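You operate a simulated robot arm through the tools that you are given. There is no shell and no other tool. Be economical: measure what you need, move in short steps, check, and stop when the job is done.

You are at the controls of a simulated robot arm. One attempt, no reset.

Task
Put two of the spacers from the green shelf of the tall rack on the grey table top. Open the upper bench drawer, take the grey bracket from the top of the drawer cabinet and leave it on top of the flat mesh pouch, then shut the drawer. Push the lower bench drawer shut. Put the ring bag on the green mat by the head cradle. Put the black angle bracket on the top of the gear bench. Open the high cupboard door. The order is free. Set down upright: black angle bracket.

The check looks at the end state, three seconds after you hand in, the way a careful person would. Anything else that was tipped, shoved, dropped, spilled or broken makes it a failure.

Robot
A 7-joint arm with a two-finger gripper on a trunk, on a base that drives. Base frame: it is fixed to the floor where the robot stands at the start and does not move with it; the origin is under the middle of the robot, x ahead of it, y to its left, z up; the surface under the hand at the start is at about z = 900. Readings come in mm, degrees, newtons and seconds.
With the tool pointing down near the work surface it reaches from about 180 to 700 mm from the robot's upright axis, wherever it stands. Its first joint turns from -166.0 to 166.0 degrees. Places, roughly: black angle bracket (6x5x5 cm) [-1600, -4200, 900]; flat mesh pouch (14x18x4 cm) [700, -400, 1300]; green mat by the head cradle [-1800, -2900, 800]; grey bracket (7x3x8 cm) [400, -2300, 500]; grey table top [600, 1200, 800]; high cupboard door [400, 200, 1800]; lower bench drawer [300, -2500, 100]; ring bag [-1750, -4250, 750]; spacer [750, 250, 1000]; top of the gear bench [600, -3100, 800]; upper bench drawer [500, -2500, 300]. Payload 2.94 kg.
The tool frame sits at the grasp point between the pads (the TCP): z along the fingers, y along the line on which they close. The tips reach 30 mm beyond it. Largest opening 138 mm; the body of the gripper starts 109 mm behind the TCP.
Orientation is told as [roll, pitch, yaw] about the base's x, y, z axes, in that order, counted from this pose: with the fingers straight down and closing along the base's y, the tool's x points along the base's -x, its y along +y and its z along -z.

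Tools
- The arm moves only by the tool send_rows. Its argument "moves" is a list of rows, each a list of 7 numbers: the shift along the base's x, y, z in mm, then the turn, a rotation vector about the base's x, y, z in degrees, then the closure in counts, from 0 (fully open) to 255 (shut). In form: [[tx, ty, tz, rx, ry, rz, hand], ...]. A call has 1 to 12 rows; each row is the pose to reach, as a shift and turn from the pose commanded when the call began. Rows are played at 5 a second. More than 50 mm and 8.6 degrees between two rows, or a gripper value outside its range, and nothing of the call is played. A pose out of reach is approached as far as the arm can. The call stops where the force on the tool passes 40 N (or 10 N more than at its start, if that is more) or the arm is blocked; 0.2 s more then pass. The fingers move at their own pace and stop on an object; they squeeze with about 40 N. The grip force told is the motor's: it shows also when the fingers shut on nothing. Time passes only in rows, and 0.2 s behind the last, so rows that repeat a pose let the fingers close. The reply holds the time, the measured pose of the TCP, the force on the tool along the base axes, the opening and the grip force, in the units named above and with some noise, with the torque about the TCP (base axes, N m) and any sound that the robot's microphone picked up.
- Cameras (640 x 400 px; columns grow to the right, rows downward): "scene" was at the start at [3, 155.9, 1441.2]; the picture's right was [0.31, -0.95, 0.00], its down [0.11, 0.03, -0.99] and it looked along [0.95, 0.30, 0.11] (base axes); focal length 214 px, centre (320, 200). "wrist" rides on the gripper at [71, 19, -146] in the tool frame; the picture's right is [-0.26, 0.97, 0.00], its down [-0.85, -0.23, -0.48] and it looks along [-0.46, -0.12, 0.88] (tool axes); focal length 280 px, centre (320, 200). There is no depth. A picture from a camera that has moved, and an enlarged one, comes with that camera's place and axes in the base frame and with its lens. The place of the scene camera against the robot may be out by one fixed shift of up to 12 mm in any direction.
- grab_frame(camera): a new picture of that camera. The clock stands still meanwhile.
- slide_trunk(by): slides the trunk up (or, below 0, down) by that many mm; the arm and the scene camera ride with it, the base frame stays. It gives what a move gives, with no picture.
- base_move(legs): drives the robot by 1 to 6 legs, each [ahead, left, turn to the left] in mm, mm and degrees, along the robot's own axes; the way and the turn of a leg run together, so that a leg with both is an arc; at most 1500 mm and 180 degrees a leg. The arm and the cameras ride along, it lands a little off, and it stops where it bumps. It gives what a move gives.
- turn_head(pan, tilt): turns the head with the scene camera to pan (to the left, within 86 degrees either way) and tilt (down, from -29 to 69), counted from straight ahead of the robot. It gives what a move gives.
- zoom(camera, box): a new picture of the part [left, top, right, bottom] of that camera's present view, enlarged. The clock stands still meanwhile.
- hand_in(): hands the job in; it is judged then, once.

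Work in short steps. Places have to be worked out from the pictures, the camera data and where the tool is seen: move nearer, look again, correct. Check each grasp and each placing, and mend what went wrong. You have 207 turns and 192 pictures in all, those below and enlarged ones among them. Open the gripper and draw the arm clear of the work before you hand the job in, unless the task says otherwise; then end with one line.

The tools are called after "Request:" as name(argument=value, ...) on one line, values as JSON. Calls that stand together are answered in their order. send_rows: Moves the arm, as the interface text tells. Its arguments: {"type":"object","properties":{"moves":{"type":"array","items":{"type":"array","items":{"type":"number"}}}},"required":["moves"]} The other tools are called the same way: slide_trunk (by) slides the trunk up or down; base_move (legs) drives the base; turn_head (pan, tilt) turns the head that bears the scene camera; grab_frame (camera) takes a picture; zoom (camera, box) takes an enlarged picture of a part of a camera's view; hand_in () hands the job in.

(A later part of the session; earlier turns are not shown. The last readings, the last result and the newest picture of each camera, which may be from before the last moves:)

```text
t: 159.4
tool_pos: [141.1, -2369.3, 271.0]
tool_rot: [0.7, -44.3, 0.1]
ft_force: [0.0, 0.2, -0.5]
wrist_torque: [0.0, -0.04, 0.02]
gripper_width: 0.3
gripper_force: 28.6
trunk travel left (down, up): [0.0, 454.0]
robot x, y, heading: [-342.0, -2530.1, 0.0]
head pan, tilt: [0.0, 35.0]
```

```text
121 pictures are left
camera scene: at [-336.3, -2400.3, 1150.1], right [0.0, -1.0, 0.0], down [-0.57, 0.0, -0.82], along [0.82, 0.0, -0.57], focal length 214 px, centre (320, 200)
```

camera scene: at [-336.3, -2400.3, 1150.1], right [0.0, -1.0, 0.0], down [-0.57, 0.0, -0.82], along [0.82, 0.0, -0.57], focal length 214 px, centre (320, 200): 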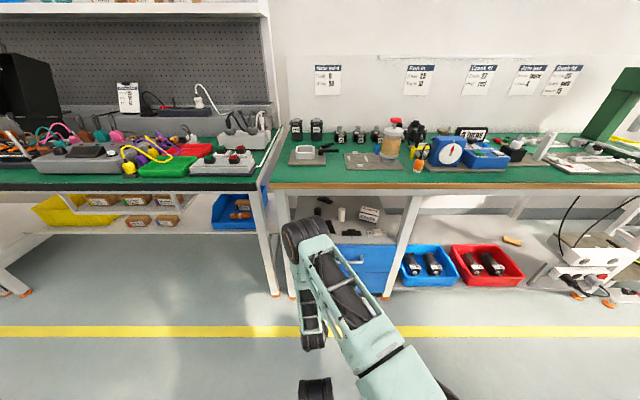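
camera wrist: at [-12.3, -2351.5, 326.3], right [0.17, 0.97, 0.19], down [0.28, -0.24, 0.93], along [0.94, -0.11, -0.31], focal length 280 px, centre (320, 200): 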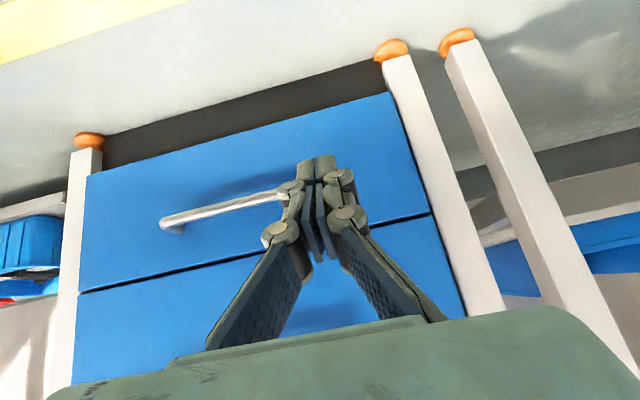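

The lower drawer is shut. For the upper handle (at about [280,-2498,390], horizontal bar) I'll level the tool and centre on it, then roll 90°.

Request:
send_rows(moves=[[-5, -12, 15, 0, -6, 0, 200], [-10, -25, 30, 0, -12, 0, 120], [-15, -38, 45, 0, -18, 0, 120], [-20, -52, 60, 0, -24, 0, 120], [-25, -66, 75, 0, -30, 0, 120], [-30, -80, 88, 0, -36, 0, 120], [-30, -95, 100, 0, -42, 0, 120], [-30, -112, 110, 0, -45, 0, 120], [-30, -128, 119, 0, -45, 0, 120]])

Request:
send_rows(moves=[[0, 0, 0, 8.5, 0, 0, 120], [0, 0, 0, 17, 0, 0, 120], [0, 0, 0, 25.5, 0, 0, 120], [0, 0, 0, 34, 0, 0, 120], [0, 0, 0, 42.5, 0, 0, 120], [0, 0, 0, 51, 0, 0, 120], [0, 0, 0, 59.5, 0, 0, 120], [0, 0, 0, 68, 0, 0, 120], [0, 0, 0, 76.5, 0, 0, 120], [0, 0, 0, 85, 0, 0, 120], [0, 0, 0, 90, 0, 0, 120]])

Request:
grab_frame(camera="wrist")

Request:
grab_frame(camera="scene")

```text
t: 160.6
tool_pos: [170.8, -2379.0, 425.6]
tool_rot: [40.6, -79.2, -37.7]
ft_force: [-0.2, 1.5, 0.2]
wrist_torque: [0.04, 0.03, -0.01]
gripper_width: 73.1
gripper_force: 0.1
trunk travel left (down, up): [0.0, 454.0]
robot x, y, heading: [-341.4, -2529.7, -0.1]
head pan, tilt: [0.0, 35.0]
stopped in row 6: the arm was blocked; the commanded pose is now the measured one
```

```text
t: 163.2
tool_pos: [163.9, -2356.7, 477.3]
tool_rot: [93.6, 9.8, -80.4]
ft_force: [-0.1, -0.8, 0.2]
wrist_torque: [-0.01, -0.03, 0.02]
gripper_width: 72.9
gripper_force: 0.1
trunk travel left (down, up): [0.0, 454.0]
robot x, y, heading: [-345.3, -2531.6, -0.2]
head pan, tilt: [0.0, 35.0]
stopped in row 11: the arm was blocked; the commanded pose is now the measured one
```

```text
120 pictures are left
camera wrist: at [8.4, -2312.0, 500.4], right [0.01, -0.43, 0.9], down [-0.32, -0.86, -0.4], along [0.95, -0.29, -0.15], focal length 280 px, centre (320, 200)
```

wrist: 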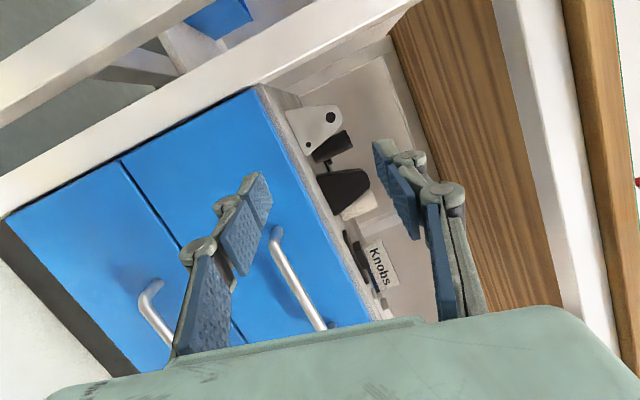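

```text
119 pictures are left
camera scene: at [-348.4, -2406.8, 1155.8], right [0.0, -1.0, -0.01], down [-0.56, 0.01, -0.83], along [0.83, 0.0, -0.56], focal length 214 px, centre (320, 200)
```

scene: 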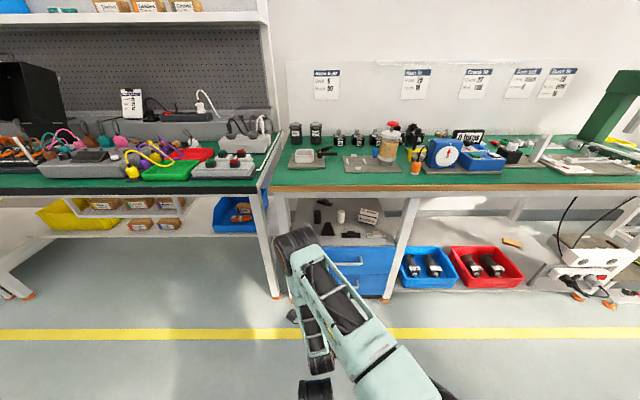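

The wrist blocked when folded close to the robot, though the tool is now nearly rolled as I want. I'll back the base 140 mm, then extend and straighten the hand in front of the handle.

Request:
base_move(legs=[[-150, 0, 0]])

Request:
send_rows(moves=[[25, -25, -5, -2, 0, -2, 120], [50, -50, -15, -4, 1, -4, 120], [75, -75, -30, -6, 2, -6, 120], [100, -105, -50, -8, 3, -8, 120], [115, -130, -70, -10.6, 3.4, -9, 120], [115, -143, -85, -10.6, 3.4, -9, 120]])

Request:
grab_frame(camera="wrist")

Request:
grab_frame(camera="scene")

```text
t: 164.6
tool_pos: [12.4, -2355.8, 477.3]
tool_rot: [93.6, 9.9, -80.5]
ft_force: [0.5, 0.3, 0.8]
wrist_torque: [-0.01, 0.02, -0.01]
gripper_width: 73.1
gripper_force: 0.2
trunk travel left (down, up): [0.0, 454.0]
robot x, y, heading: [-496.1, -2532.9, 0.2]
head pan, tilt: [0.0, 35.0]
```

```text
t: 166.0
tool_pos: [130.8, -2499.4, 381.3]
tool_rot: [88.5, -0.8, -89.9]
ft_force: [-0.6, -0.3, 0.2]
wrist_torque: [0.03, 0.0, -0.01]
gripper_width: 72.9
gripper_force: 0.1
trunk travel left (down, up): [0.0, 454.0]
robot x, y, heading: [-498.3, -2529.8, -0.1]
head pan, tilt: [0.0, 35.0]
```

```text
118 pictures are left
camera wrist: at [-14.5, -2426.1, 402.8], right [0.03, -0.25, 0.97], down [-0.48, -0.85, -0.21], along [0.88, -0.46, -0.14], focal length 280 px, centre (320, 200)
```

wrist: 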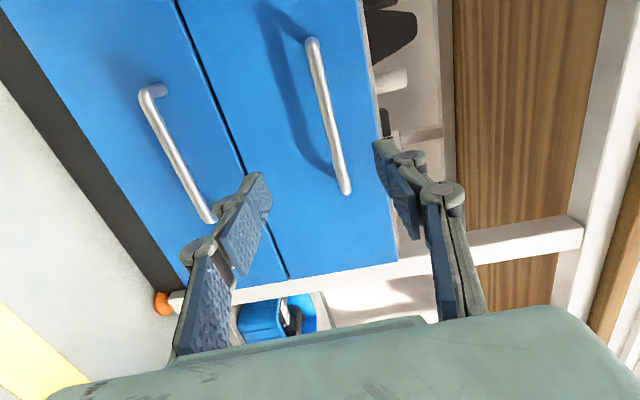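

```text
117 pictures are left
camera scene: at [-488.7, -2400.3, 1150.1], right [0.0, -1.0, 0.0], down [-0.57, 0.0, -0.82], along [0.82, 0.0, -0.57], focal length 214 px, centre (320, 200)
```

scene: 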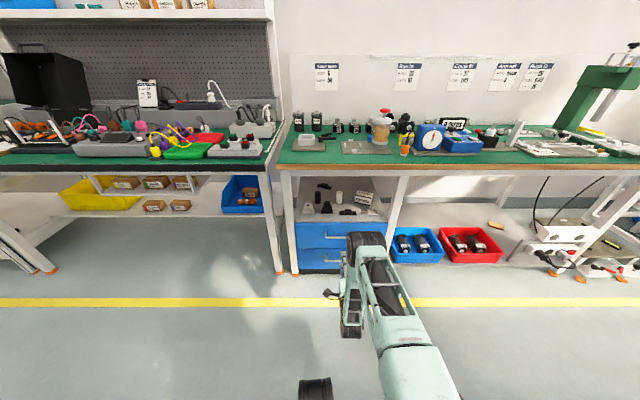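

Well aligned: the handle is centred at about [280,-2497,390]. I'll drive forward 100 and raise 9 mm.

Request:
base_move(legs=[[95, 0, 0]])

Request:
send_rows(moves=[[0, 2, 9, 0, 0, 0, 120], [15, 2, 9, 0, 0, 0, 120], [15, 2, 9, 0, 0, 0, 120]])

Request:
grab_frame(camera="wrist")

```text
t: 167.1
tool_pos: [225.4, -2499.4, 381.4]
tool_rot: [88.5, -0.8, -90.0]
ft_force: [0.7, 0.7, 0.6]
wrist_torque: [-0.04, 0.02, 0.01]
gripper_width: 73.0
gripper_force: 0.0
trunk travel left (down, up): [0.0, 454.0]
robot x, y, heading: [-399.8, -2533.3, -0.2]
head pan, tilt: [0.0, 35.0]
```

```text
t: 167.9
tool_pos: [238.3, -2497.8, 389.6]
tool_rot: [88.5, -0.8, -90.0]
ft_force: [-0.2, 0.3, -0.2]
wrist_torque: [0.0, -0.01, 0.02]
gripper_width: 73.0
gripper_force: 0.1
trunk travel left (down, up): [0.0, 454.0]
robot x, y, heading: [-401.3, -2530.4, 0.1]
head pan, tilt: [0.0, 35.0]
```

```text
116 pictures are left
camera wrist: at [93.8, -2424.9, 412.7], right [0.03, -0.25, 0.97], down [-0.48, -0.85, -0.21], along [0.88, -0.46, -0.14], focal length 280 px, centre (320, 200)
```

wrist: 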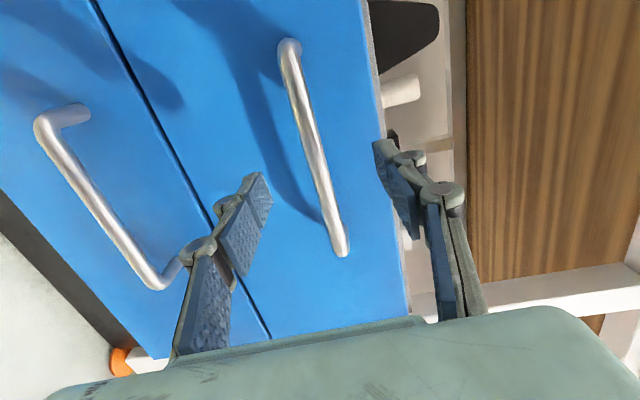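

The handle is at x of about 277. I'll advance 38 mm and grip.

Request:
send_rows(moves=[[20, 0, 0, 0, 0, 0, 120], [38, 0, 0, 0, 0, 0, 120], [38, 0, 0, 0, 0, 0, 190], [38, 0, 0, 0, 0, 0, 255], [38, 0, 0, 0, 0, 0, 255], [38, 0, 0, 0, 0, 0, 255]])

Request:
grab_frame(camera="wrist")

```text
t: 169.3
tool_pos: [277.1, -2497.9, 387.8]
tool_rot: [88.3, -0.7, -90.0]
ft_force: [2.5, -0.7, -6.2]
wrist_torque: [0.66, 0.0, 0.0]
gripper_width: 12.8
gripper_force: 39.6
trunk travel left (down, up): [0.0, 454.0]
robot x, y, heading: [-404.7, -2529.3, -0.2]
head pan, tilt: [0.0, 35.0]
```

```text
115 pictures are left
camera wrist: at [131.5, -2424.5, 410.5], right [0.03, -0.25, 0.97], down [-0.48, -0.85, -0.21], along [0.88, -0.46, -0.14], focal length 280 px, centre (320, 200)
```

wrist: 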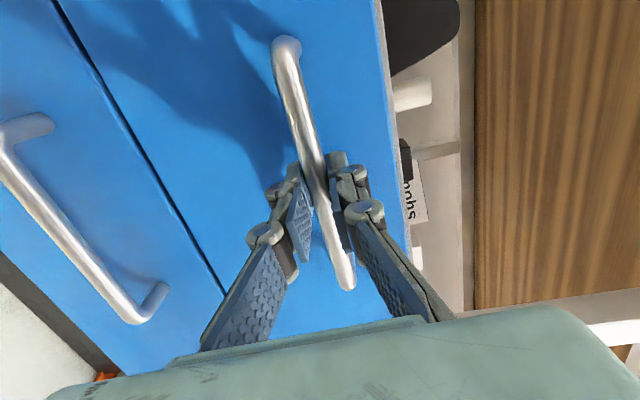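

Gripped. I'll pull 40 mm with the arm, then use the base.

Request:
send_rows(moves=[[-10, 0, 0, 0, 0, 0, 255], [-25, 0, 0, 0, 0, 0, 255], [-40, 0, 0, 0, 0, 0, 255]])

Request:
base_move(legs=[[-120, 0, 0]])

Request:
zoom(camera="scene", box=[270, 160, 430, 310])

```text
t: 170.1
tool_pos: [237.8, -2497.9, 387.6]
tool_rot: [88.4, -0.7, -90.0]
ft_force: [0.4, 0.9, -10.1]
wrist_torque: [0.61, 0.08, -0.58]
gripper_width: 12.8
gripper_force: 39.2
trunk travel left (down, up): [0.0, 454.0]
robot x, y, heading: [-403.4, -2532.3, -0.3]
head pan, tilt: [0.0, 35.0]
```

```text
t: 171.4
tool_pos: [119.8, -2496.2, 387.6]
tool_rot: [88.4, -0.8, -90.0]
ft_force: [-0.5, 2.9, -7.8]
wrist_torque: [0.63, 0.0, 0.26]
gripper_width: 12.6
gripper_force: 39.6
trunk travel left (down, up): [0.0, 454.0]
robot x, y, heading: [-523.1, -2530.1, -0.2]
head pan, tilt: [0.0, 35.0]
```

```text
2.67 times, centred on (350, 235) of scene
camera zoom: at [-512.1, -2400.2, 1150.2], right [0.0, -1.0, 0.0], down [-0.57, 0.0, -0.82], along [0.82, 0.0, -0.57], focal length 572 px, centre (240, 107)
```

zoom: 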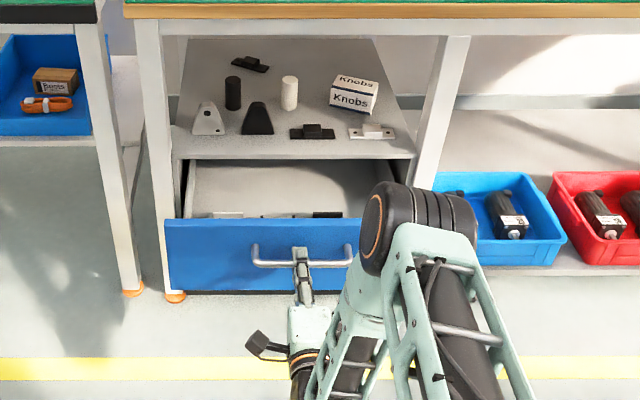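

The drawer is open about 155 mm. I'll release, back away and lift for a look inside.

Request:
send_rows(moves=[[0, 0, 0, 0, 0, 0, 180], [0, 0, 0, 0, 0, 0, 120], [-40, 0, 0, 0, 0, 0, 120], [-70, 0, 0, 0, 0, 0, 120]])

Request:
base_move(legs=[[-60, 0, 0]])

Request:
zoom(camera="scene", box=[280, 160, 430, 280])

```text
t: 172.4
tool_pos: [65.3, -2500.6, 403.5]
tool_rot: [90.9, -0.9, -90.4]
ft_force: [0.2, 0.0, 0.7]
wrist_torque: [-0.01, -0.02, -0.01]
gripper_width: 73.0
gripper_force: 0.0
trunk travel left (down, up): [0.0, 454.0]
robot x, y, heading: [-517.7, -2529.6, -0.2]
head pan, tilt: [0.0, 35.0]
```

```text
t: 173.3
tool_pos: [6.7, -2500.2, 402.6]
tool_rot: [90.9, -1.0, -90.4]
ft_force: [-0.4, 0.3, 0.2]
wrist_torque: [-0.02, 0.03, -0.01]
gripper_width: 73.0
gripper_force: 0.1
trunk travel left (down, up): [0.0, 454.0]
robot x, y, heading: [-582.5, -2528.5, -0.2]
head pan, tilt: [0.0, 35.0]
```

```text
3.33 times, centred on (355, 220) of scene
camera zoom: at [-569.9, -2399.7, 1150.2], right [0.0, -1.0, 0.0], down [-0.58, 0.0, -0.82], along [0.82, 0.0, -0.58], focal length 715 px, centre (203, 133)
```

zoom: 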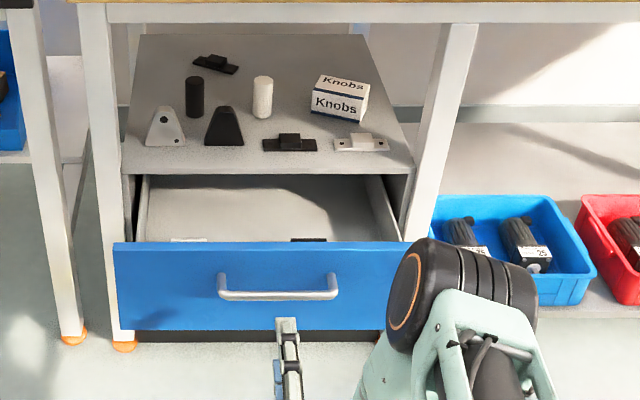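

I'll undo the roll while lifting, to look into the drawer and prepare for the bracket.

Request:
send_rows(moves=[[0, 0, 25, -8.4, 0, 0, 120], [0, 0, 50, -16.8, 0, 0, 120], [0, 0, 75, -25, 0, 0, 120], [0, 0, 100, -33.5, 0, 0, 120], [0, 0, 125, -42, 0, 0, 120], [0, 0, 150, -50.4, 0, 0, 120], [0, 0, 170, -58.8, 0, 0, 120], [0, 0, 190, -67.2, 0, 0, 120], [0, 0, 210, -75.5, 0, 0, 120], [0, 0, 230, -84, 0, 0, 120], [0, 0, 250, -90, 0, 0, 120]])

Request:
send_rows(moves=[[0, 30, 10, 0, 8.4, 0, 120], [0, 60, 20, 0, 16.8, 0, 120], [0, 90, 20, 0, 25, 0, 120], [0, 110, 20, 0, 33, 0, 120], [0, 110, 20, 0, 40, 0, 120]])

Request:
grab_frame(camera="wrist")

```text
t: 175.7
tool_pos: [6.8, -2499.8, 653.8]
tool_rot: [-112.0, -88.9, 113.0]
ft_force: [-0.4, -0.4, -0.1]
wrist_torque: [-0.01, 0.04, -0.02]
gripper_width: 72.9
gripper_force: 0.0
trunk travel left (down, up): [0.0, 454.0]
robot x, y, heading: [-581.9, -2527.2, -0.0]
head pan, tilt: [0.0, 35.0]
```

```text
t: 176.9
tool_pos: [6.0, -2390.8, 675.2]
tool_rot: [0.0, -50.3, 1.4]
ft_force: [0.3, 0.3, 0.6]
wrist_torque: [-0.01, 0.0, 0.02]
gripper_width: 72.7
gripper_force: 0.1
trunk travel left (down, up): [0.0, 454.0]
robot x, y, heading: [-580.1, -2526.8, -0.3]
head pan, tilt: [0.0, 35.0]
```

```text
112 pictures are left
camera wrist: at [-151.3, -2373.7, 712.7], right [0.14, 0.97, 0.2], down [0.18, -0.23, 0.96], along [0.97, -0.1, -0.21], focal length 280 px, centre (320, 200)
```

wrist: 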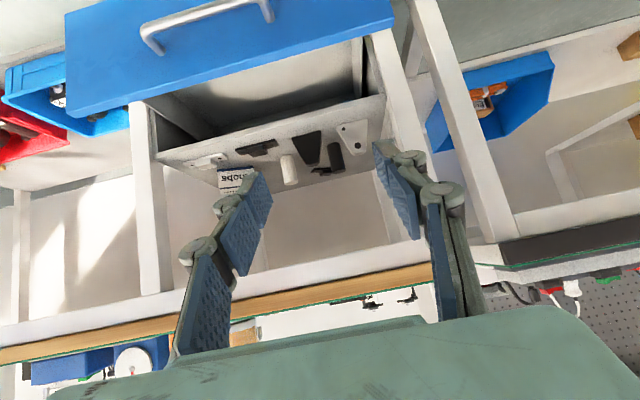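

Request:
send_rows(moves=[[20, 0, 30, 0, 8, 0, 120], [40, 0, 60, 0, 16, 0, 120], [60, 0, 90, 0, 24, 0, 120], [60, 0, 100, 0, 28, 0, 120]])

Request:
grab_frame(camera="wrist")

```text
t: 177.9
tool_pos: [64.7, -2391.0, 774.8]
tool_rot: [0.9, -22.3, 0.9]
ft_force: [1.0, -0.8, 0.2]
wrist_torque: [0.0, 0.0, -0.01]
gripper_width: 72.7
gripper_force: 0.1
out of reach, approached as far as the arm can: row 1
trunk travel left (down, up): [0.0, 454.0]
robot x, y, heading: [-583.2, -2528.5, 0.0]
head pan, tilt: [0.0, 35.0]
```

```text
111 pictures are left
camera wrist: at [-55.7, -2373.9, 882.4], right [0.22, 0.97, 0.11], down [0.61, -0.23, 0.76], along [0.76, -0.1, -0.64], focal length 280 px, centre (320, 200)
```

wrist: 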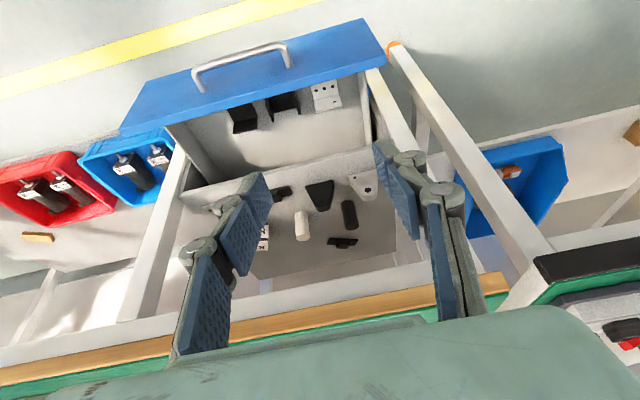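

The drawer holds only small angle brackets, so the pouch is the one on the rack. I'll zoom on the grey bracket's shape.

Request:
zoom(camera="wrist", box=[270, 150, 430, 250])

Request:
zoom(camera="scene", box=[300, 170, 350, 205])

```text
4.00 times, centred on (350, 200) of wrist
camera zoom: at [-55.7, -2373.9, 882.4], right [0.22, 0.97, 0.11], down [0.61, -0.23, 0.76], along [0.76, -0.1, -0.64], focal length 1122 px, centre (200, 200)
```

zoom: 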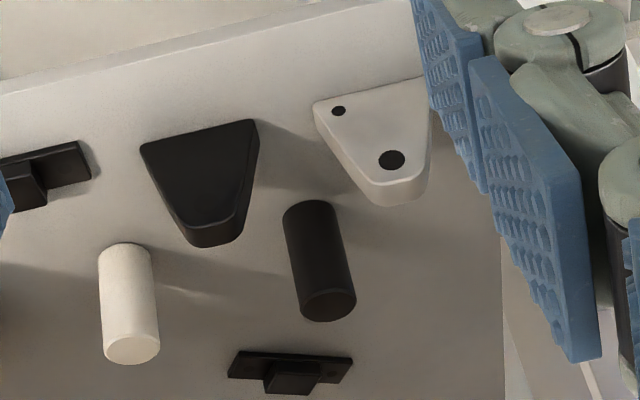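

```text
11.43 times, centred on (325, 188) of scene
camera zoom: at [-572.4, -2400.1, 1150.3], right [0.0, -1.0, 0.0], down [-0.57, 0.0, -0.82], along [0.82, 0.0, -0.57], focal length 2451 px, centre (263, 343)
```

zoom: 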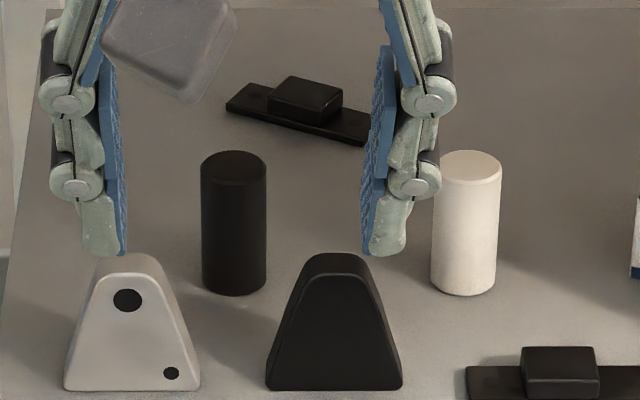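

The bracket is a trapezoidal block with its front face at x 396, y -2336, and the cabinet top at z of about 447. The bench leg is close on its left, so I'll go in with pitch -55° and yaw 20°, starting from the right. I set that pose first while still outside.

Request:
send_rows(moves=[[0, -6, -42, 0, -5, 0, 115], [0, -12, -84, 0, -10, 0, 115], [0, -18, -126, 0, -15, 0, 115], [0, -24, -168, 0, -20, 0, 115], [0, -30, -210, 0, -25, 0, 115], [0, -36, -250, 0, -30, 0, 115], [0, -38, -285, 0, -33, 0, 115]])

Request:
send_rows(moves=[[0, 0, 0, 0, 0, 7, 115], [0, 0, 0, 0, 0, 14, 115], [0, 0, 0, 0, 0, 20, 115], [0, 0, 0, 0, 0, 20, 115]])

Request:
base_move(legs=[[163, 28, 0]])

Request:
grab_frame(camera="wrist")

Request:
grab_frame(camera="scene")

```text
t: 179.5
tool_pos: [67.8, -2428.1, 487.9]
tool_rot: [-0.2, -55.6, 1.5]
ft_force: [-0.3, -1.0, 0.6]
wrist_torque: [0.01, 0.01, -0.03]
gripper_width: 75.8
gripper_force: 0.1
trunk travel left (down, up): [0.0, 454.0]
robot x, y, heading: [-579.4, -2529.4, -0.3]
head pan, tilt: [0.0, 35.0]
```

```text
t: 180.5
tool_pos: [65.5, -2427.8, 487.9]
tool_rot: [-0.3, -55.4, 21.6]
ft_force: [0.0, 0.5, 0.0]
wrist_torque: [-0.04, 0.01, -0.02]
gripper_width: 75.8
gripper_force: 0.1
trunk travel left (down, up): [0.0, 454.0]
robot x, y, heading: [-580.1, -2530.8, -0.2]
head pan, tilt: [0.0, 35.0]
```

```text
t: 182.0
tool_pos: [229.0, -2399.8, 487.7]
tool_rot: [-0.3, -55.3, 21.6]
ft_force: [-0.1, -0.3, -1.0]
wrist_torque: [0.0, 0.01, 0.02]
gripper_width: 75.7
gripper_force: 0.0
trunk travel left (down, up): [0.0, 454.0]
robot x, y, heading: [-417.2, -2503.2, -0.3]
head pan, tilt: [0.0, 35.0]
```

```text
108 pictures are left
camera wrist: at [73.2, -2438.6, 512.6], right [-0.21, 0.95, 0.21], down [0.17, -0.18, 0.97], along [0.96, 0.24, -0.12], focal length 280 px, centre (320, 200)
```

wrist: 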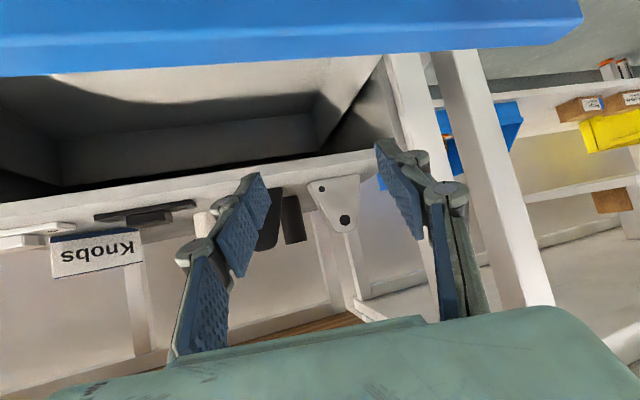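

```text
107 pictures are left
camera scene: at [-409.5, -2372.2, 1150.2], right [0.0, -1.0, 0.0], down [-0.57, 0.0, -0.82], along [0.82, 0.0, -0.57], focal length 214 px, centre (320, 200)
```

scene: 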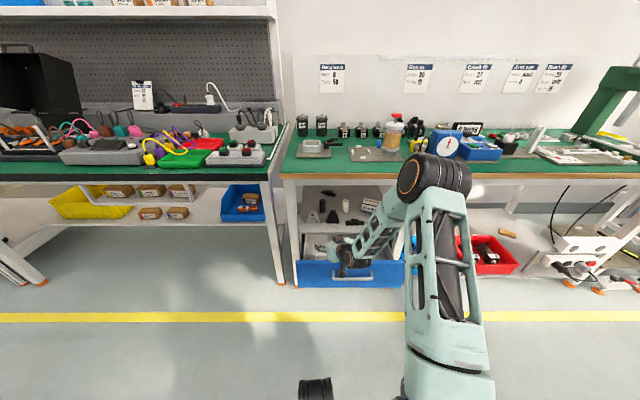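

The bracket is confirmed at [396,-2337]. I'll advance diagonally with the base.

Request:
base_move(legs=[[130, 47, 0]])

Request:
grab_frame(camera="wrist")

Request:
zoom(camera="scene", box=[240, 170, 440, 320])

```text
t: 183.3
tool_pos: [362.2, -2354.2, 488.7]
tool_rot: [-0.3, -55.4, 21.6]
ft_force: [-0.2, 0.0, 1.4]
wrist_torque: [0.02, -0.01, 0.03]
gripper_width: 75.6
gripper_force: 0.1
trunk travel left (down, up): [0.0, 454.0]
robot x, y, heading: [-283.2, -2455.5, -0.2]
head pan, tilt: [0.0, 35.0]
```

```text
106 pictures are left
camera wrist: at [206.7, -2392.3, 512.7], right [-0.21, 0.95, 0.21], down [0.17, -0.18, 0.97], along [0.96, 0.24, -0.12], focal length 280 px, centre (320, 200)
```

wrist: 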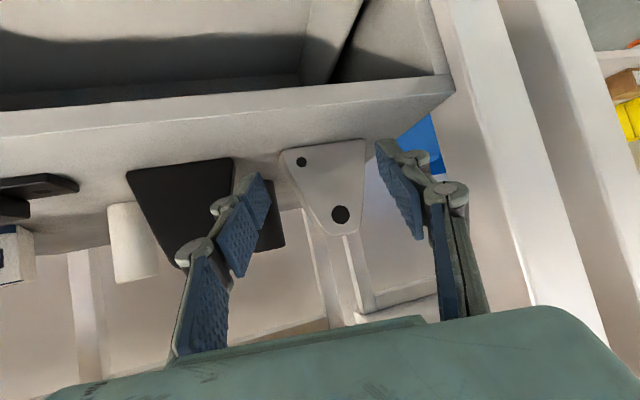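

```text
2.67 times, centred on (340, 245) of scene
camera zoom: at [-275.9, -2325.7, 1150.2], right [0.0, -1.0, 0.0], down [-0.57, 0.0, -0.82], along [0.82, 0.0, -0.57], focal length 572 px, centre (267, 80)
```

zoom: 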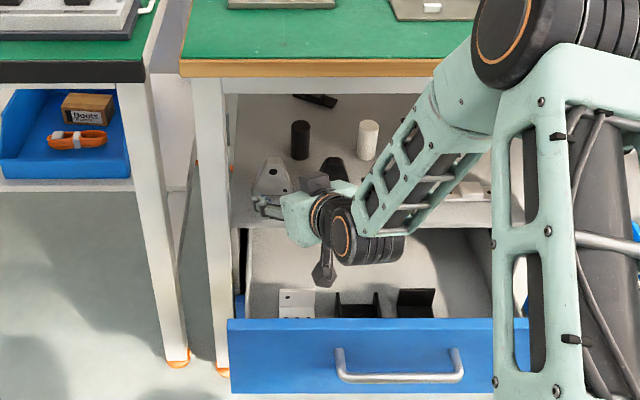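

Nearly there. I'll finish with a short arm extension and close gently.

Request:
send_rows(moves=[[12, 5, -2, 0, 0, 0, 115], [24, 11, -4, 0, 0, 0, 115], [38, 17, -4, 0, 0, 0, 115], [38, 17, -4, 0, 0, 0, 115]])

Request:
grab_frame(camera="wrist")

```text
t: 184.3
tool_pos: [401.3, -2336.5, 484.3]
tool_rot: [-0.3, -55.4, 21.7]
ft_force: [0.5, -0.4, -0.2]
wrist_torque: [0.0, -0.01, 0.01]
gripper_width: 75.4
gripper_force: 0.1
trunk travel left (down, up): [0.0, 454.0]
robot x, y, heading: [-286.2, -2451.6, -0.4]
head pan, tilt: [0.0, 35.0]
```

```text
104 pictures are left
camera wrist: at [244.8, -2375.1, 508.7], right [-0.21, 0.95, 0.21], down [0.17, -0.18, 0.97], along [0.96, 0.24, -0.12], focal length 280 px, centre (320, 200)
```

wrist: 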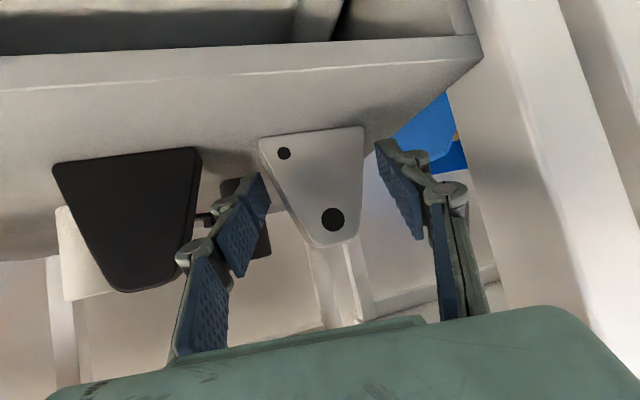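

The fingers flank the bracket. Closing now.

Request:
send_rows(moves=[[0, 0, 0, 0, 0, 0, 140], [0, 0, 0, 0, 0, 0, 160], [0, 0, 0, 0, 0, 0, 180], [0, 0, 0, 0, 0, 0, 200], [0, 0, 0, 0, 0, 0, 230], [0, 0, 0, 0, 0, 0, 255], [0, 0, 0, 0, 0, 0, 255]])

Request:
grab_frame(camera="wrist")

```text
t: 185.9
tool_pos: [400.4, -2336.7, 484.6]
tool_rot: [-0.2, -55.4, 21.6]
ft_force: [-0.4, 0.4, 0.8]
wrist_torque: [0.11, 0.05, 0.03]
gripper_width: 62.0
gripper_force: 39.3
trunk travel left (down, up): [0.0, 454.0]
robot x, y, heading: [-286.4, -2455.0, -0.3]
head pan, tilt: [0.0, 35.0]
```

```text
103 pictures are left
camera wrist: at [244.7, -2375.0, 508.9], right [-0.21, 0.95, 0.21], down [0.17, -0.18, 0.97], along [0.96, 0.24, -0.12], focal length 280 px, centre (320, 200)
```

wrist: 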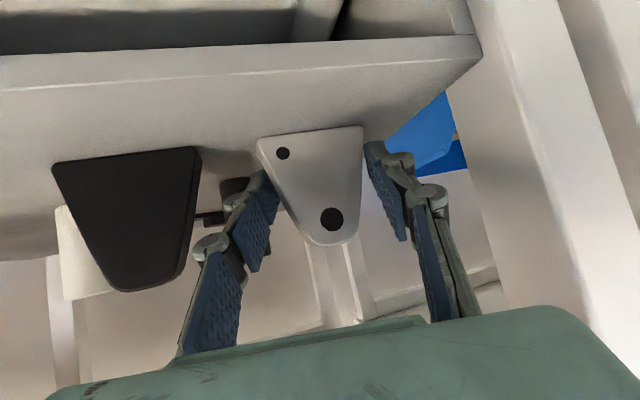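

It's gripped at 62 mm across a slight diagonal. I'll lift a little to test the hold.

Request:
send_rows(moves=[[0, 0, 5, 0, 0, 0, 255], [0, 0, 12, 0, 0, 0, 255], [0, 0, 12, 0, 0, 0, 255]])

Request:
grab_frame(camera="wrist")

```text
t: 186.7
tool_pos: [401.4, -2337.2, 495.6]
tool_rot: [-0.2, -55.4, 21.6]
ft_force: [0.4, -0.5, -2.0]
wrist_torque: [-0.04, 0.03, 0.0]
gripper_width: 60.1
gripper_force: 40.1
trunk travel left (down, up): [0.0, 454.0]
robot x, y, heading: [-286.8, -2456.3, -0.0]
head pan, tilt: [0.0, 35.0]
```

```text
102 pictures are left
camera wrist: at [244.6, -2375.3, 519.7], right [-0.21, 0.95, 0.21], down [0.17, -0.18, 0.97], along [0.96, 0.24, -0.12], focal length 280 px, centre (320, 200)
```

wrist: 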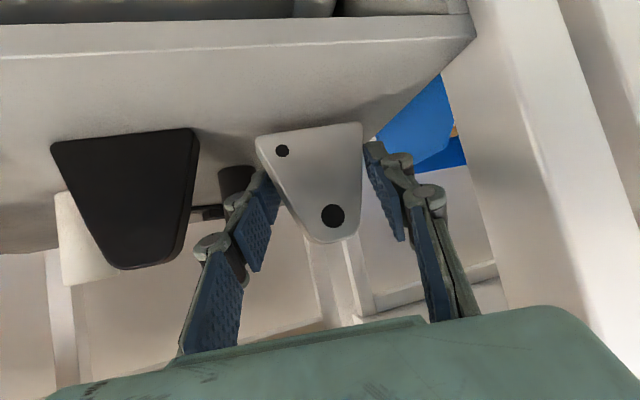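

The bracket lifted but slipped slightly because the pads meet it diagonally. I'll set it back down, turn it about 18° with the hand, then regrasp it square.

Request:
send_rows(moves=[[0, 0, -6, 0, 0, 0, 255], [0, 0, -10, 0, 0, 0, 255], [0, 0, -10, 0, 0, 6, 255], [0, 0, -10, 0, 0, 12, 255], [0, 0, -10, 0, 0, 18, 255], [0, 0, -11, 0, 0, 18, 200], [0, 0, -11, 0, 0, 18, 110], [0, 0, -11, 0, 0, 18, 110], [0, 0, -11, 0, 0, 18, 110]])

Request:
grab_frame(camera="wrist")

```text
t: 188.7
tool_pos: [400.6, -2337.2, 486.4]
tool_rot: [-0.3, -55.4, 39.6]
ft_force: [-0.1, 0.4, 0.2]
wrist_torque: [-0.02, -0.02, 0.02]
gripper_width: 78.4
gripper_force: 0.0
trunk travel left (down, up): [0.0, 454.0]
robot x, y, heading: [-285.0, -2457.3, -0.3]
head pan, tilt: [0.0, 35.0]
```

```text
101 pictures are left
camera wrist: at [264.5, -2421.4, 509.8], right [-0.5, 0.84, 0.21], down [0.21, -0.12, 0.97], along [0.84, 0.53, -0.12], focal length 280 px, centre (320, 200)
```

wrist: 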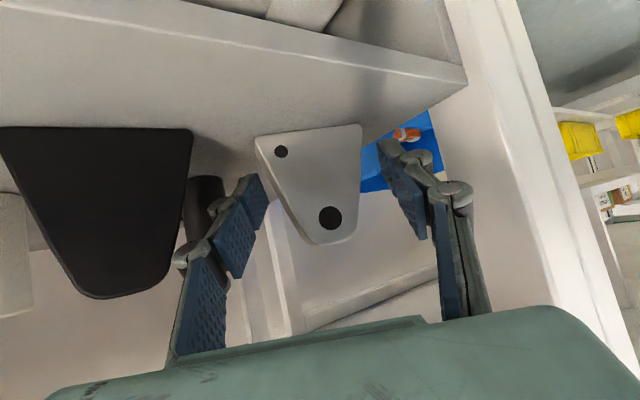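

The bracket turned with the hand. I'll yaw back 18°, move slightly deeper and regrasp.

Request:
send_rows(moves=[[0, 0, 0, 0, 0, -6, 110], [0, 0, 0, 0, 0, -12, 110], [0, 0, 0, 0, 0, -18, 110], [8, 4, -1, 0, 0, -18, 110], [8, 4, -1, 0, 0, -18, 110]])

Request:
grab_frame(camera="wrist")

```text
t: 189.9
tool_pos: [410.8, -2332.1, 485.0]
tool_rot: [-0.2, -55.5, 21.5]
ft_force: [-0.5, 0.2, 0.0]
wrist_torque: [-0.01, 0.02, 0.0]
gripper_width: 78.3
gripper_force: 0.0
trunk travel left (down, up): [0.0, 454.0]
robot x, y, heading: [-284.1, -2453.3, -0.3]
head pan, tilt: [0.0, 35.0]
```

```text
100 pictures are left
camera wrist: at [253.5, -2371.0, 508.9], right [-0.21, 0.95, 0.21], down [0.17, -0.18, 0.97], along [0.96, 0.24, -0.12], focal length 280 px, centre (320, 200)
```

wrist: 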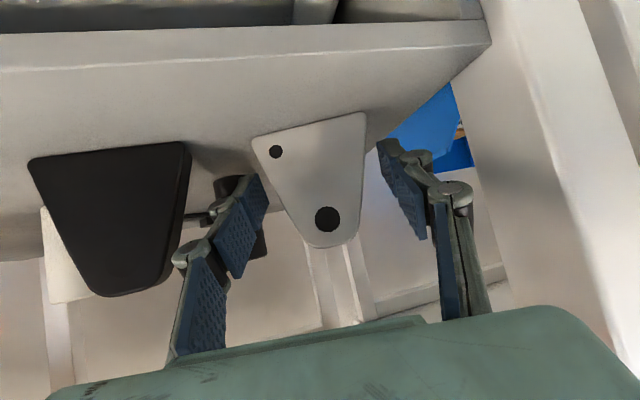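

Request:
send_rows(moves=[[0, -3, 0, 0, 0, 0, 140], [0, -3, 0, 0, 0, 0, 160], [0, -3, 0, 0, 0, 0, 180], [0, -3, 0, 0, 0, 0, 200], [0, -3, 0, 0, 0, 0, 230], [0, -3, 0, 0, 0, 0, 255], [0, -3, 0, 0, 0, 0, 255], [0, -3, 6, 0, 0, 0, 255], [0, -3, 15, 0, 0, 0, 255]])

Request:
grab_frame(camera="wrist")

```text
t: 191.9
tool_pos: [409.3, -2335.2, 497.1]
tool_rot: [-0.2, -55.2, 21.4]
ft_force: [0.0, 0.3, -0.2]
wrist_torque: [0.0, 0.0, 0.01]
gripper_width: 45.4
gripper_force: 39.6
trunk travel left (down, up): [0.0, 454.0]
robot x, y, heading: [-284.7, -2450.1, -0.1]
head pan, tilt: [0.0, 35.0]
```

```text
99 pictures are left
camera wrist: at [252.7, -2374.6, 522.4], right [-0.21, 0.95, 0.21], down [0.17, -0.18, 0.97], along [0.96, 0.24, -0.12], focal length 280 px, centre (320, 200)
```

wrist: 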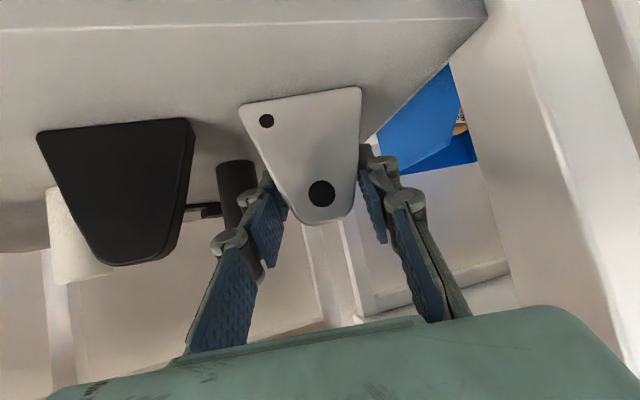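

The pads slip up the tapered sides. I'd rather grip across its parallel 3 cm faces, so I'll drag it a bit forward and right, away from the leg and neighbours, then turn it. First I regrip lower, then drag.

Request:
send_rows(moves=[[0, 0, 0, 0, 0, 0, 120], [0, 0, -14, 0, 0, 0, 120], [0, 0, -14, 0, 0, 0, 170], [0, 0, -14, 0, 0, 0, 255], [0, 0, -14, 0, 0, 0, 255], [-10, -10, -14, 0, 0, 0, 255], [-20, -20, -14, 0, 0, 0, 255], [-30, -30, -14, 0, 0, 0, 255], [-42, -38, -14, 0, 0, 0, 255], [-42, -38, -14, 0, 0, 0, 255]])

Request:
grab_frame(camera="wrist")

```text
t: 194.1
tool_pos: [367.3, -2373.3, 486.4]
tool_rot: [-0.2, -55.4, 21.6]
ft_force: [0.9, 0.0, 2.0]
wrist_torque: [0.04, -0.05, -0.02]
gripper_width: 51.8
gripper_force: 39.9
trunk travel left (down, up): [0.0, 454.0]
robot x, y, heading: [-284.1, -2458.2, -0.5]
head pan, tilt: [0.0, 35.0]
```

```text
98 pictures are left
camera wrist: at [210.8, -2412.1, 510.0], right [-0.21, 0.95, 0.21], down [0.17, -0.18, 0.97], along [0.96, 0.24, -0.12], focal length 280 px, centre (320, 200)
```

wrist: 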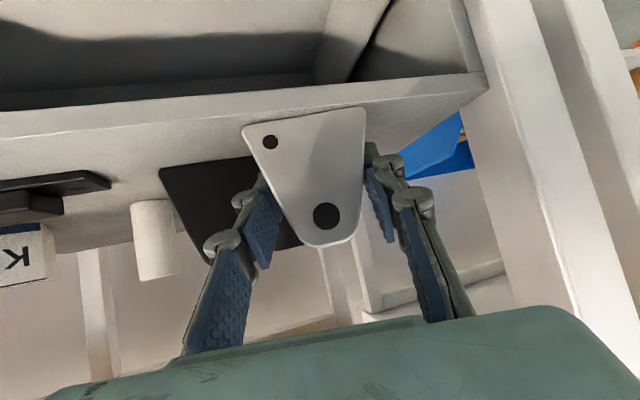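

Dragged successfully. Now I'll turn hand and bracket by 40°, then release.

Request:
send_rows(moves=[[0, 0, 0, 0, 0, 8, 255], [0, 0, 0, 0, 0, 16, 255], [0, 0, 0, 0, 0, 24, 255], [0, 0, 0, 0, 0, 32, 255], [0, 0, 0, 0, 0, 40, 255], [0, 0, 0, 0, 0, 40, 180], [0, 0, 0, 0, 0, 40, 110], [0, 0, 0, 0, 0, 40, 90]])

Request:
grab_frame(camera="wrist")

```text
t: 195.9
tool_pos: [366.5, -2374.0, 485.6]
tool_rot: [-0.2, -55.4, 61.5]
ft_force: [-1.7, -0.2, 0.4]
wrist_torque: [0.04, -0.02, -0.02]
gripper_width: 89.3
gripper_force: 0.1
trunk travel left (down, up): [0.0, 454.0]
robot x, y, heading: [-288.3, -2452.6, -0.0]
head pan, tilt: [0.0, 35.0]
```

```text
97 pictures are left
camera wrist: at [273.3, -2503.2, 509.4], right [-0.78, 0.59, 0.21], down [0.24, -0.03, 0.97], along [0.58, 0.8, -0.12], focal length 280 px, centre (320, 200)
```

wrist: 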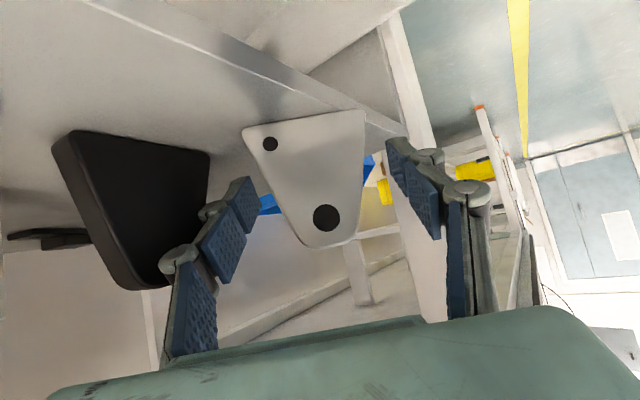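

Request:
send_rows(moves=[[0, 0, 0, 0, 0, -8, 50], [0, 0, 0, 0, 0, -16, 50], [0, 0, 0, 0, 0, -24, 50], [0, 0, 0, 0, 0, -32, 50], [0, 0, 0, 0, 0, -40, 50], [0, 0, 0, 0, 0, -48, 50], [0, 0, 0, 0, 0, -56, 50]])

Request:
grab_frame(camera="wrist")

```text
t: 197.5
tool_pos: [368.7, -2373.0, 486.3]
tool_rot: [-0.5, -55.4, 5.6]
ft_force: [0.0, 0.2, 0.0]
wrist_torque: [0.04, -0.01, 0.02]
gripper_width: 111.0
gripper_force: 0.1
trunk travel left (down, up): [0.0, 454.0]
robot x, y, heading: [-283.0, -2455.4, -0.3]
head pan, tilt: [0.0, 35.0]
```

```text
96 pictures are left
camera wrist: at [205.5, -2367.4, 510.0], right [0.06, 0.98, 0.21], down [0.11, -0.22, 0.97], along [0.99, -0.03, -0.12], focal length 280 px, centre (320, 200)
```

wrist: 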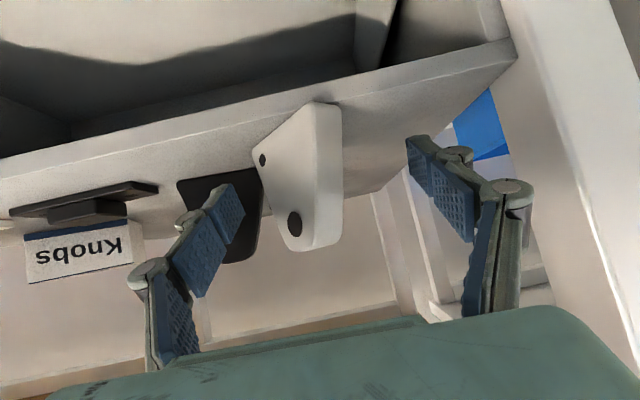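

The bracket now sits about 56° to the jaws, so squeezing should turn it flush on its thin faces. Closing slowly.

Request:
send_rows(moves=[[-2, -4, 0, 0, 0, 0, 90], [-2, -4, 0, 0, 0, 0, 120], [-2, -4, 0, 0, 0, 0, 140], [-2, -4, 0, 0, 0, 0, 160], [-2, -4, 0, 0, 0, 0, 180], [-2, -4, 0, 0, 0, 0, 200], [-2, -4, 0, 0, 0, 0, 220], [-2, -4, 0, 0, 0, 0, 255], [-2, -4, 0, 0, 0, 0, 255]])

Request:
grab_frame(camera="wrist")

```text
t: 199.5
tool_pos: [365.0, -2378.6, 487.6]
tool_rot: [-0.3, -55.6, 5.8]
ft_force: [1.1, -3.6, 11.9]
wrist_torque: [-0.49, -0.23, -0.05]
gripper_width: 47.8
gripper_force: 40.1
trunk travel left (down, up): [0.0, 454.0]
robot x, y, heading: [-281.4, -2456.4, -0.2]
head pan, tilt: [0.0, 35.0]
```

```text
95 pictures are left
camera wrist: at [203.4, -2372.0, 511.3], right [0.06, 0.98, 0.21], down [0.11, -0.22, 0.97], along [0.99, -0.03, -0.12], focal length 280 px, centre (320, 200)
```

wrist: 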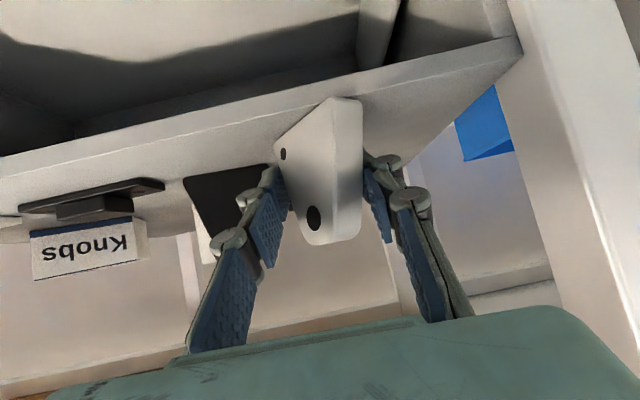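

It locked diagonally. One more ratchet: turn +36° with it, release, and return.

Request:
send_rows(moves=[[0, 0, 0, 0, 0, 7, 255], [0, 0, 0, 0, 0, 14, 255], [0, 0, 0, 0, 0, 21, 255], [0, 0, 0, 0, 0, 28, 255], [0, 0, 0, 0, 0, 35, 255], [0, 0, 0, 0, 0, 35, 180], [0, 0, 0, 0, 0, 35, 110], [0, 0, 0, 0, 0, 35, 80]])

Request:
grab_frame(camera="wrist")

Request:
send_rows(moves=[[0, 0, 0, 0, 0, -8, 70], [0, 0, 0, 0, 0, -16, 70], [0, 0, 0, 0, 0, -24, 70], [0, 0, 0, 0, 0, -30, 70], [0, 0, 0, 0, 0, -30, 70]])

Request:
grab_frame(camera="wrist")

```text
t: 201.3
tool_pos: [365.2, -2377.8, 484.5]
tool_rot: [-0.2, -55.3, 40.5]
ft_force: [0.0, 0.3, 0.0]
wrist_torque: [-0.04, 0.0, -0.03]
gripper_width: 95.1
gripper_force: 0.0
trunk travel left (down, up): [0.0, 454.0]
robot x, y, heading: [-281.0, -2451.5, -0.3]
head pan, tilt: [0.0, 35.0]
```

```text
94 pictures are left
camera wrist: at [229.8, -2465.4, 509.2], right [-0.51, 0.83, 0.21], down [0.22, -0.12, 0.97], along [0.83, 0.54, -0.12], focal length 280 px, centre (320, 200)
```

wrist: 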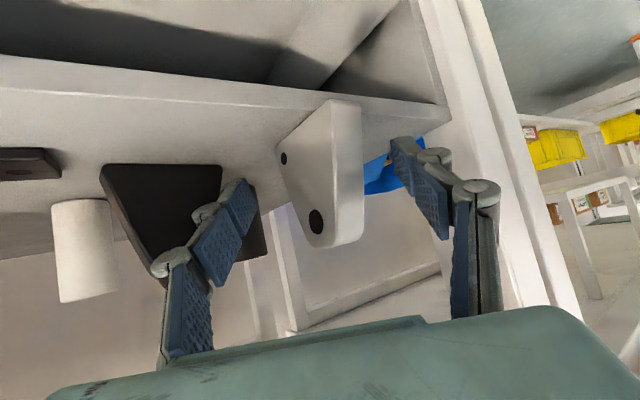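

```text
t: 202.5
tool_pos: [365.6, -2378.0, 486.4]
tool_rot: [-0.3, -55.4, 10.6]
ft_force: [0.1, -0.2, 0.1]
wrist_torque: [-0.02, 0.01, 0.0]
gripper_width: 100.1
gripper_force: 0.1
trunk travel left (down, up): [0.0, 454.0]
robot x, y, heading: [-283.2, -2455.8, 0.1]
head pan, tilt: [0.0, 35.0]
```

```text
93 pictures are left
camera wrist: at [203.5, -2386.3, 508.9], right [-0.03, 0.98, 0.21], down [0.13, -0.21, 0.97], along [0.99, 0.05, -0.12], focal length 280 px, centre (320, 200)
```

wrist: 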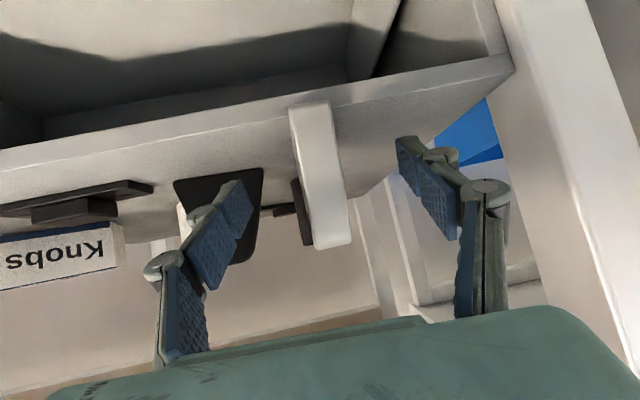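

It's edge-on now, so the jaws will meet the thin parallel faces. Grip and test lift.

Request:
send_rows(moves=[[0, 0, 0, 0, 0, 0, 140], [0, 0, 0, 0, 0, 0, 170], [0, 0, 0, 0, 0, 0, 200], [0, 0, 0, 0, 0, 0, 230], [0, 0, 0, 0, 0, 0, 255], [0, 0, 0, 0, 0, 0, 255], [0, 0, 8, 0, 0, 0, 255], [0, 0, 20, 0, 0, 0, 255], [0, 0, 20, 0, 0, 0, 255]])

Request:
grab_frame(camera="wrist")

```text
t: 204.5
tool_pos: [364.9, -2377.3, 504.5]
tool_rot: [-0.2, -55.4, 10.6]
ft_force: [0.3, 0.3, -2.8]
wrist_torque: [-0.02, -0.01, -0.01]
gripper_width: 19.3
gripper_force: 39.9
trunk travel left (down, up): [0.0, 454.0]
robot x, y, heading: [-287.1, -2455.5, -0.4]
head pan, tilt: [0.0, 35.0]
```

```text
92 pictures are left
camera wrist: at [203.7, -2385.0, 529.1], right [-0.03, 0.98, 0.21], down [0.13, -0.21, 0.97], along [0.99, 0.05, -0.12], focal length 280 px, centre (320, 200)
```

wrist: 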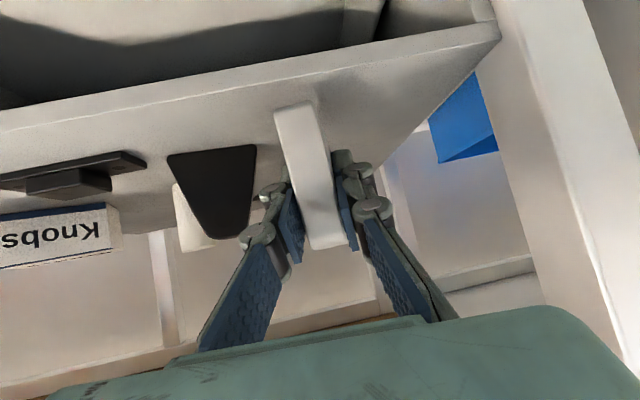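

Firm hold now (19 mm thick, about 0.28 kg). The rack shelf is low above, so I'd like a flatter tool pitch: I set it down, pitch to -71°, and regrasp a little higher.

Request:
send_rows(moves=[[0, 0, -10, 0, 0, 0, 255], [0, 0, -18, 0, 0, 0, 255], [0, 0, -19, 0, 0, 0, 200], [0, 0, -19, 0, 0, 0, 150], [0, 0, -19, 0, 0, 0, 150], [0, 0, -8, 0, -5, 0, 150], [0, 0, 0, 0, -11, 0, 150], [0, 0, 2, 0, -16, 0, 150], [0, 0, 2, 0, -16, 0, 150]])

Request:
grab_frame(camera="wrist")

```text
t: 206.5
tool_pos: [366.0, -2376.8, 507.5]
tool_rot: [-9.4, -70.9, 18.7]
ft_force: [-0.8, 0.1, 0.2]
wrist_torque: [-0.02, 0.0, -0.01]
gripper_width: 56.8
gripper_force: 0.1
trunk travel left (down, up): [0.0, 454.0]
robot x, y, heading: [-283.4, -2453.4, -0.1]
head pan, tilt: [0.0, 35.0]
```

```text
91 pictures are left
camera wrist: at [203.2, -2385.3, 485.9], right [-0.09, 0.98, 0.2], down [-0.14, -0.21, 0.97], along [0.99, 0.05, 0.16], focal length 280 px, centre (320, 200)
```

wrist: 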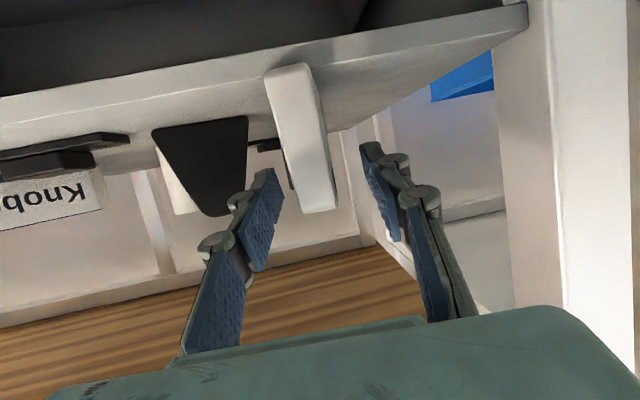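

Request:
send_rows(moves=[[2, 0, -4, 0, 0, 0, 180], [2, 0, -4, 0, 0, 0, 210], [2, 0, -4, 0, 0, 0, 255], [2, 0, -4, 0, 0, 0, 255], [2, 0, -4, 0, 0, 0, 255], [2, 0, 10, 0, 0, 0, 255], [2, 0, 30, 0, 0, 0, 255], [2, 0, 30, 0, 0, 0, 255]])

Request:
grab_frame(camera="wrist")

```text
t: 208.3
tool_pos: [367.4, -2379.7, 538.3]
tool_rot: [-9.2, -71.0, 18.6]
ft_force: [-0.1, -0.3, -3.4]
wrist_torque: [-0.04, 0.0, 0.01]
gripper_width: 18.7
gripper_force: 40.3
trunk travel left (down, up): [0.0, 454.0]
robot x, y, heading: [-286.7, -2456.1, -0.3]
head pan, tilt: [0.0, 35.0]
```

```text
90 pictures are left
camera wrist: at [205.1, -2385.8, 516.6], right [-0.09, 0.98, 0.2], down [-0.14, -0.21, 0.97], along [0.99, 0.05, 0.16], focal length 280 px, centre (320, 200)
```

wrist: 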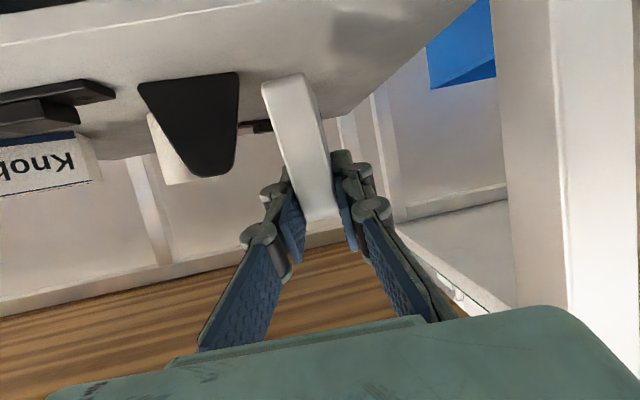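

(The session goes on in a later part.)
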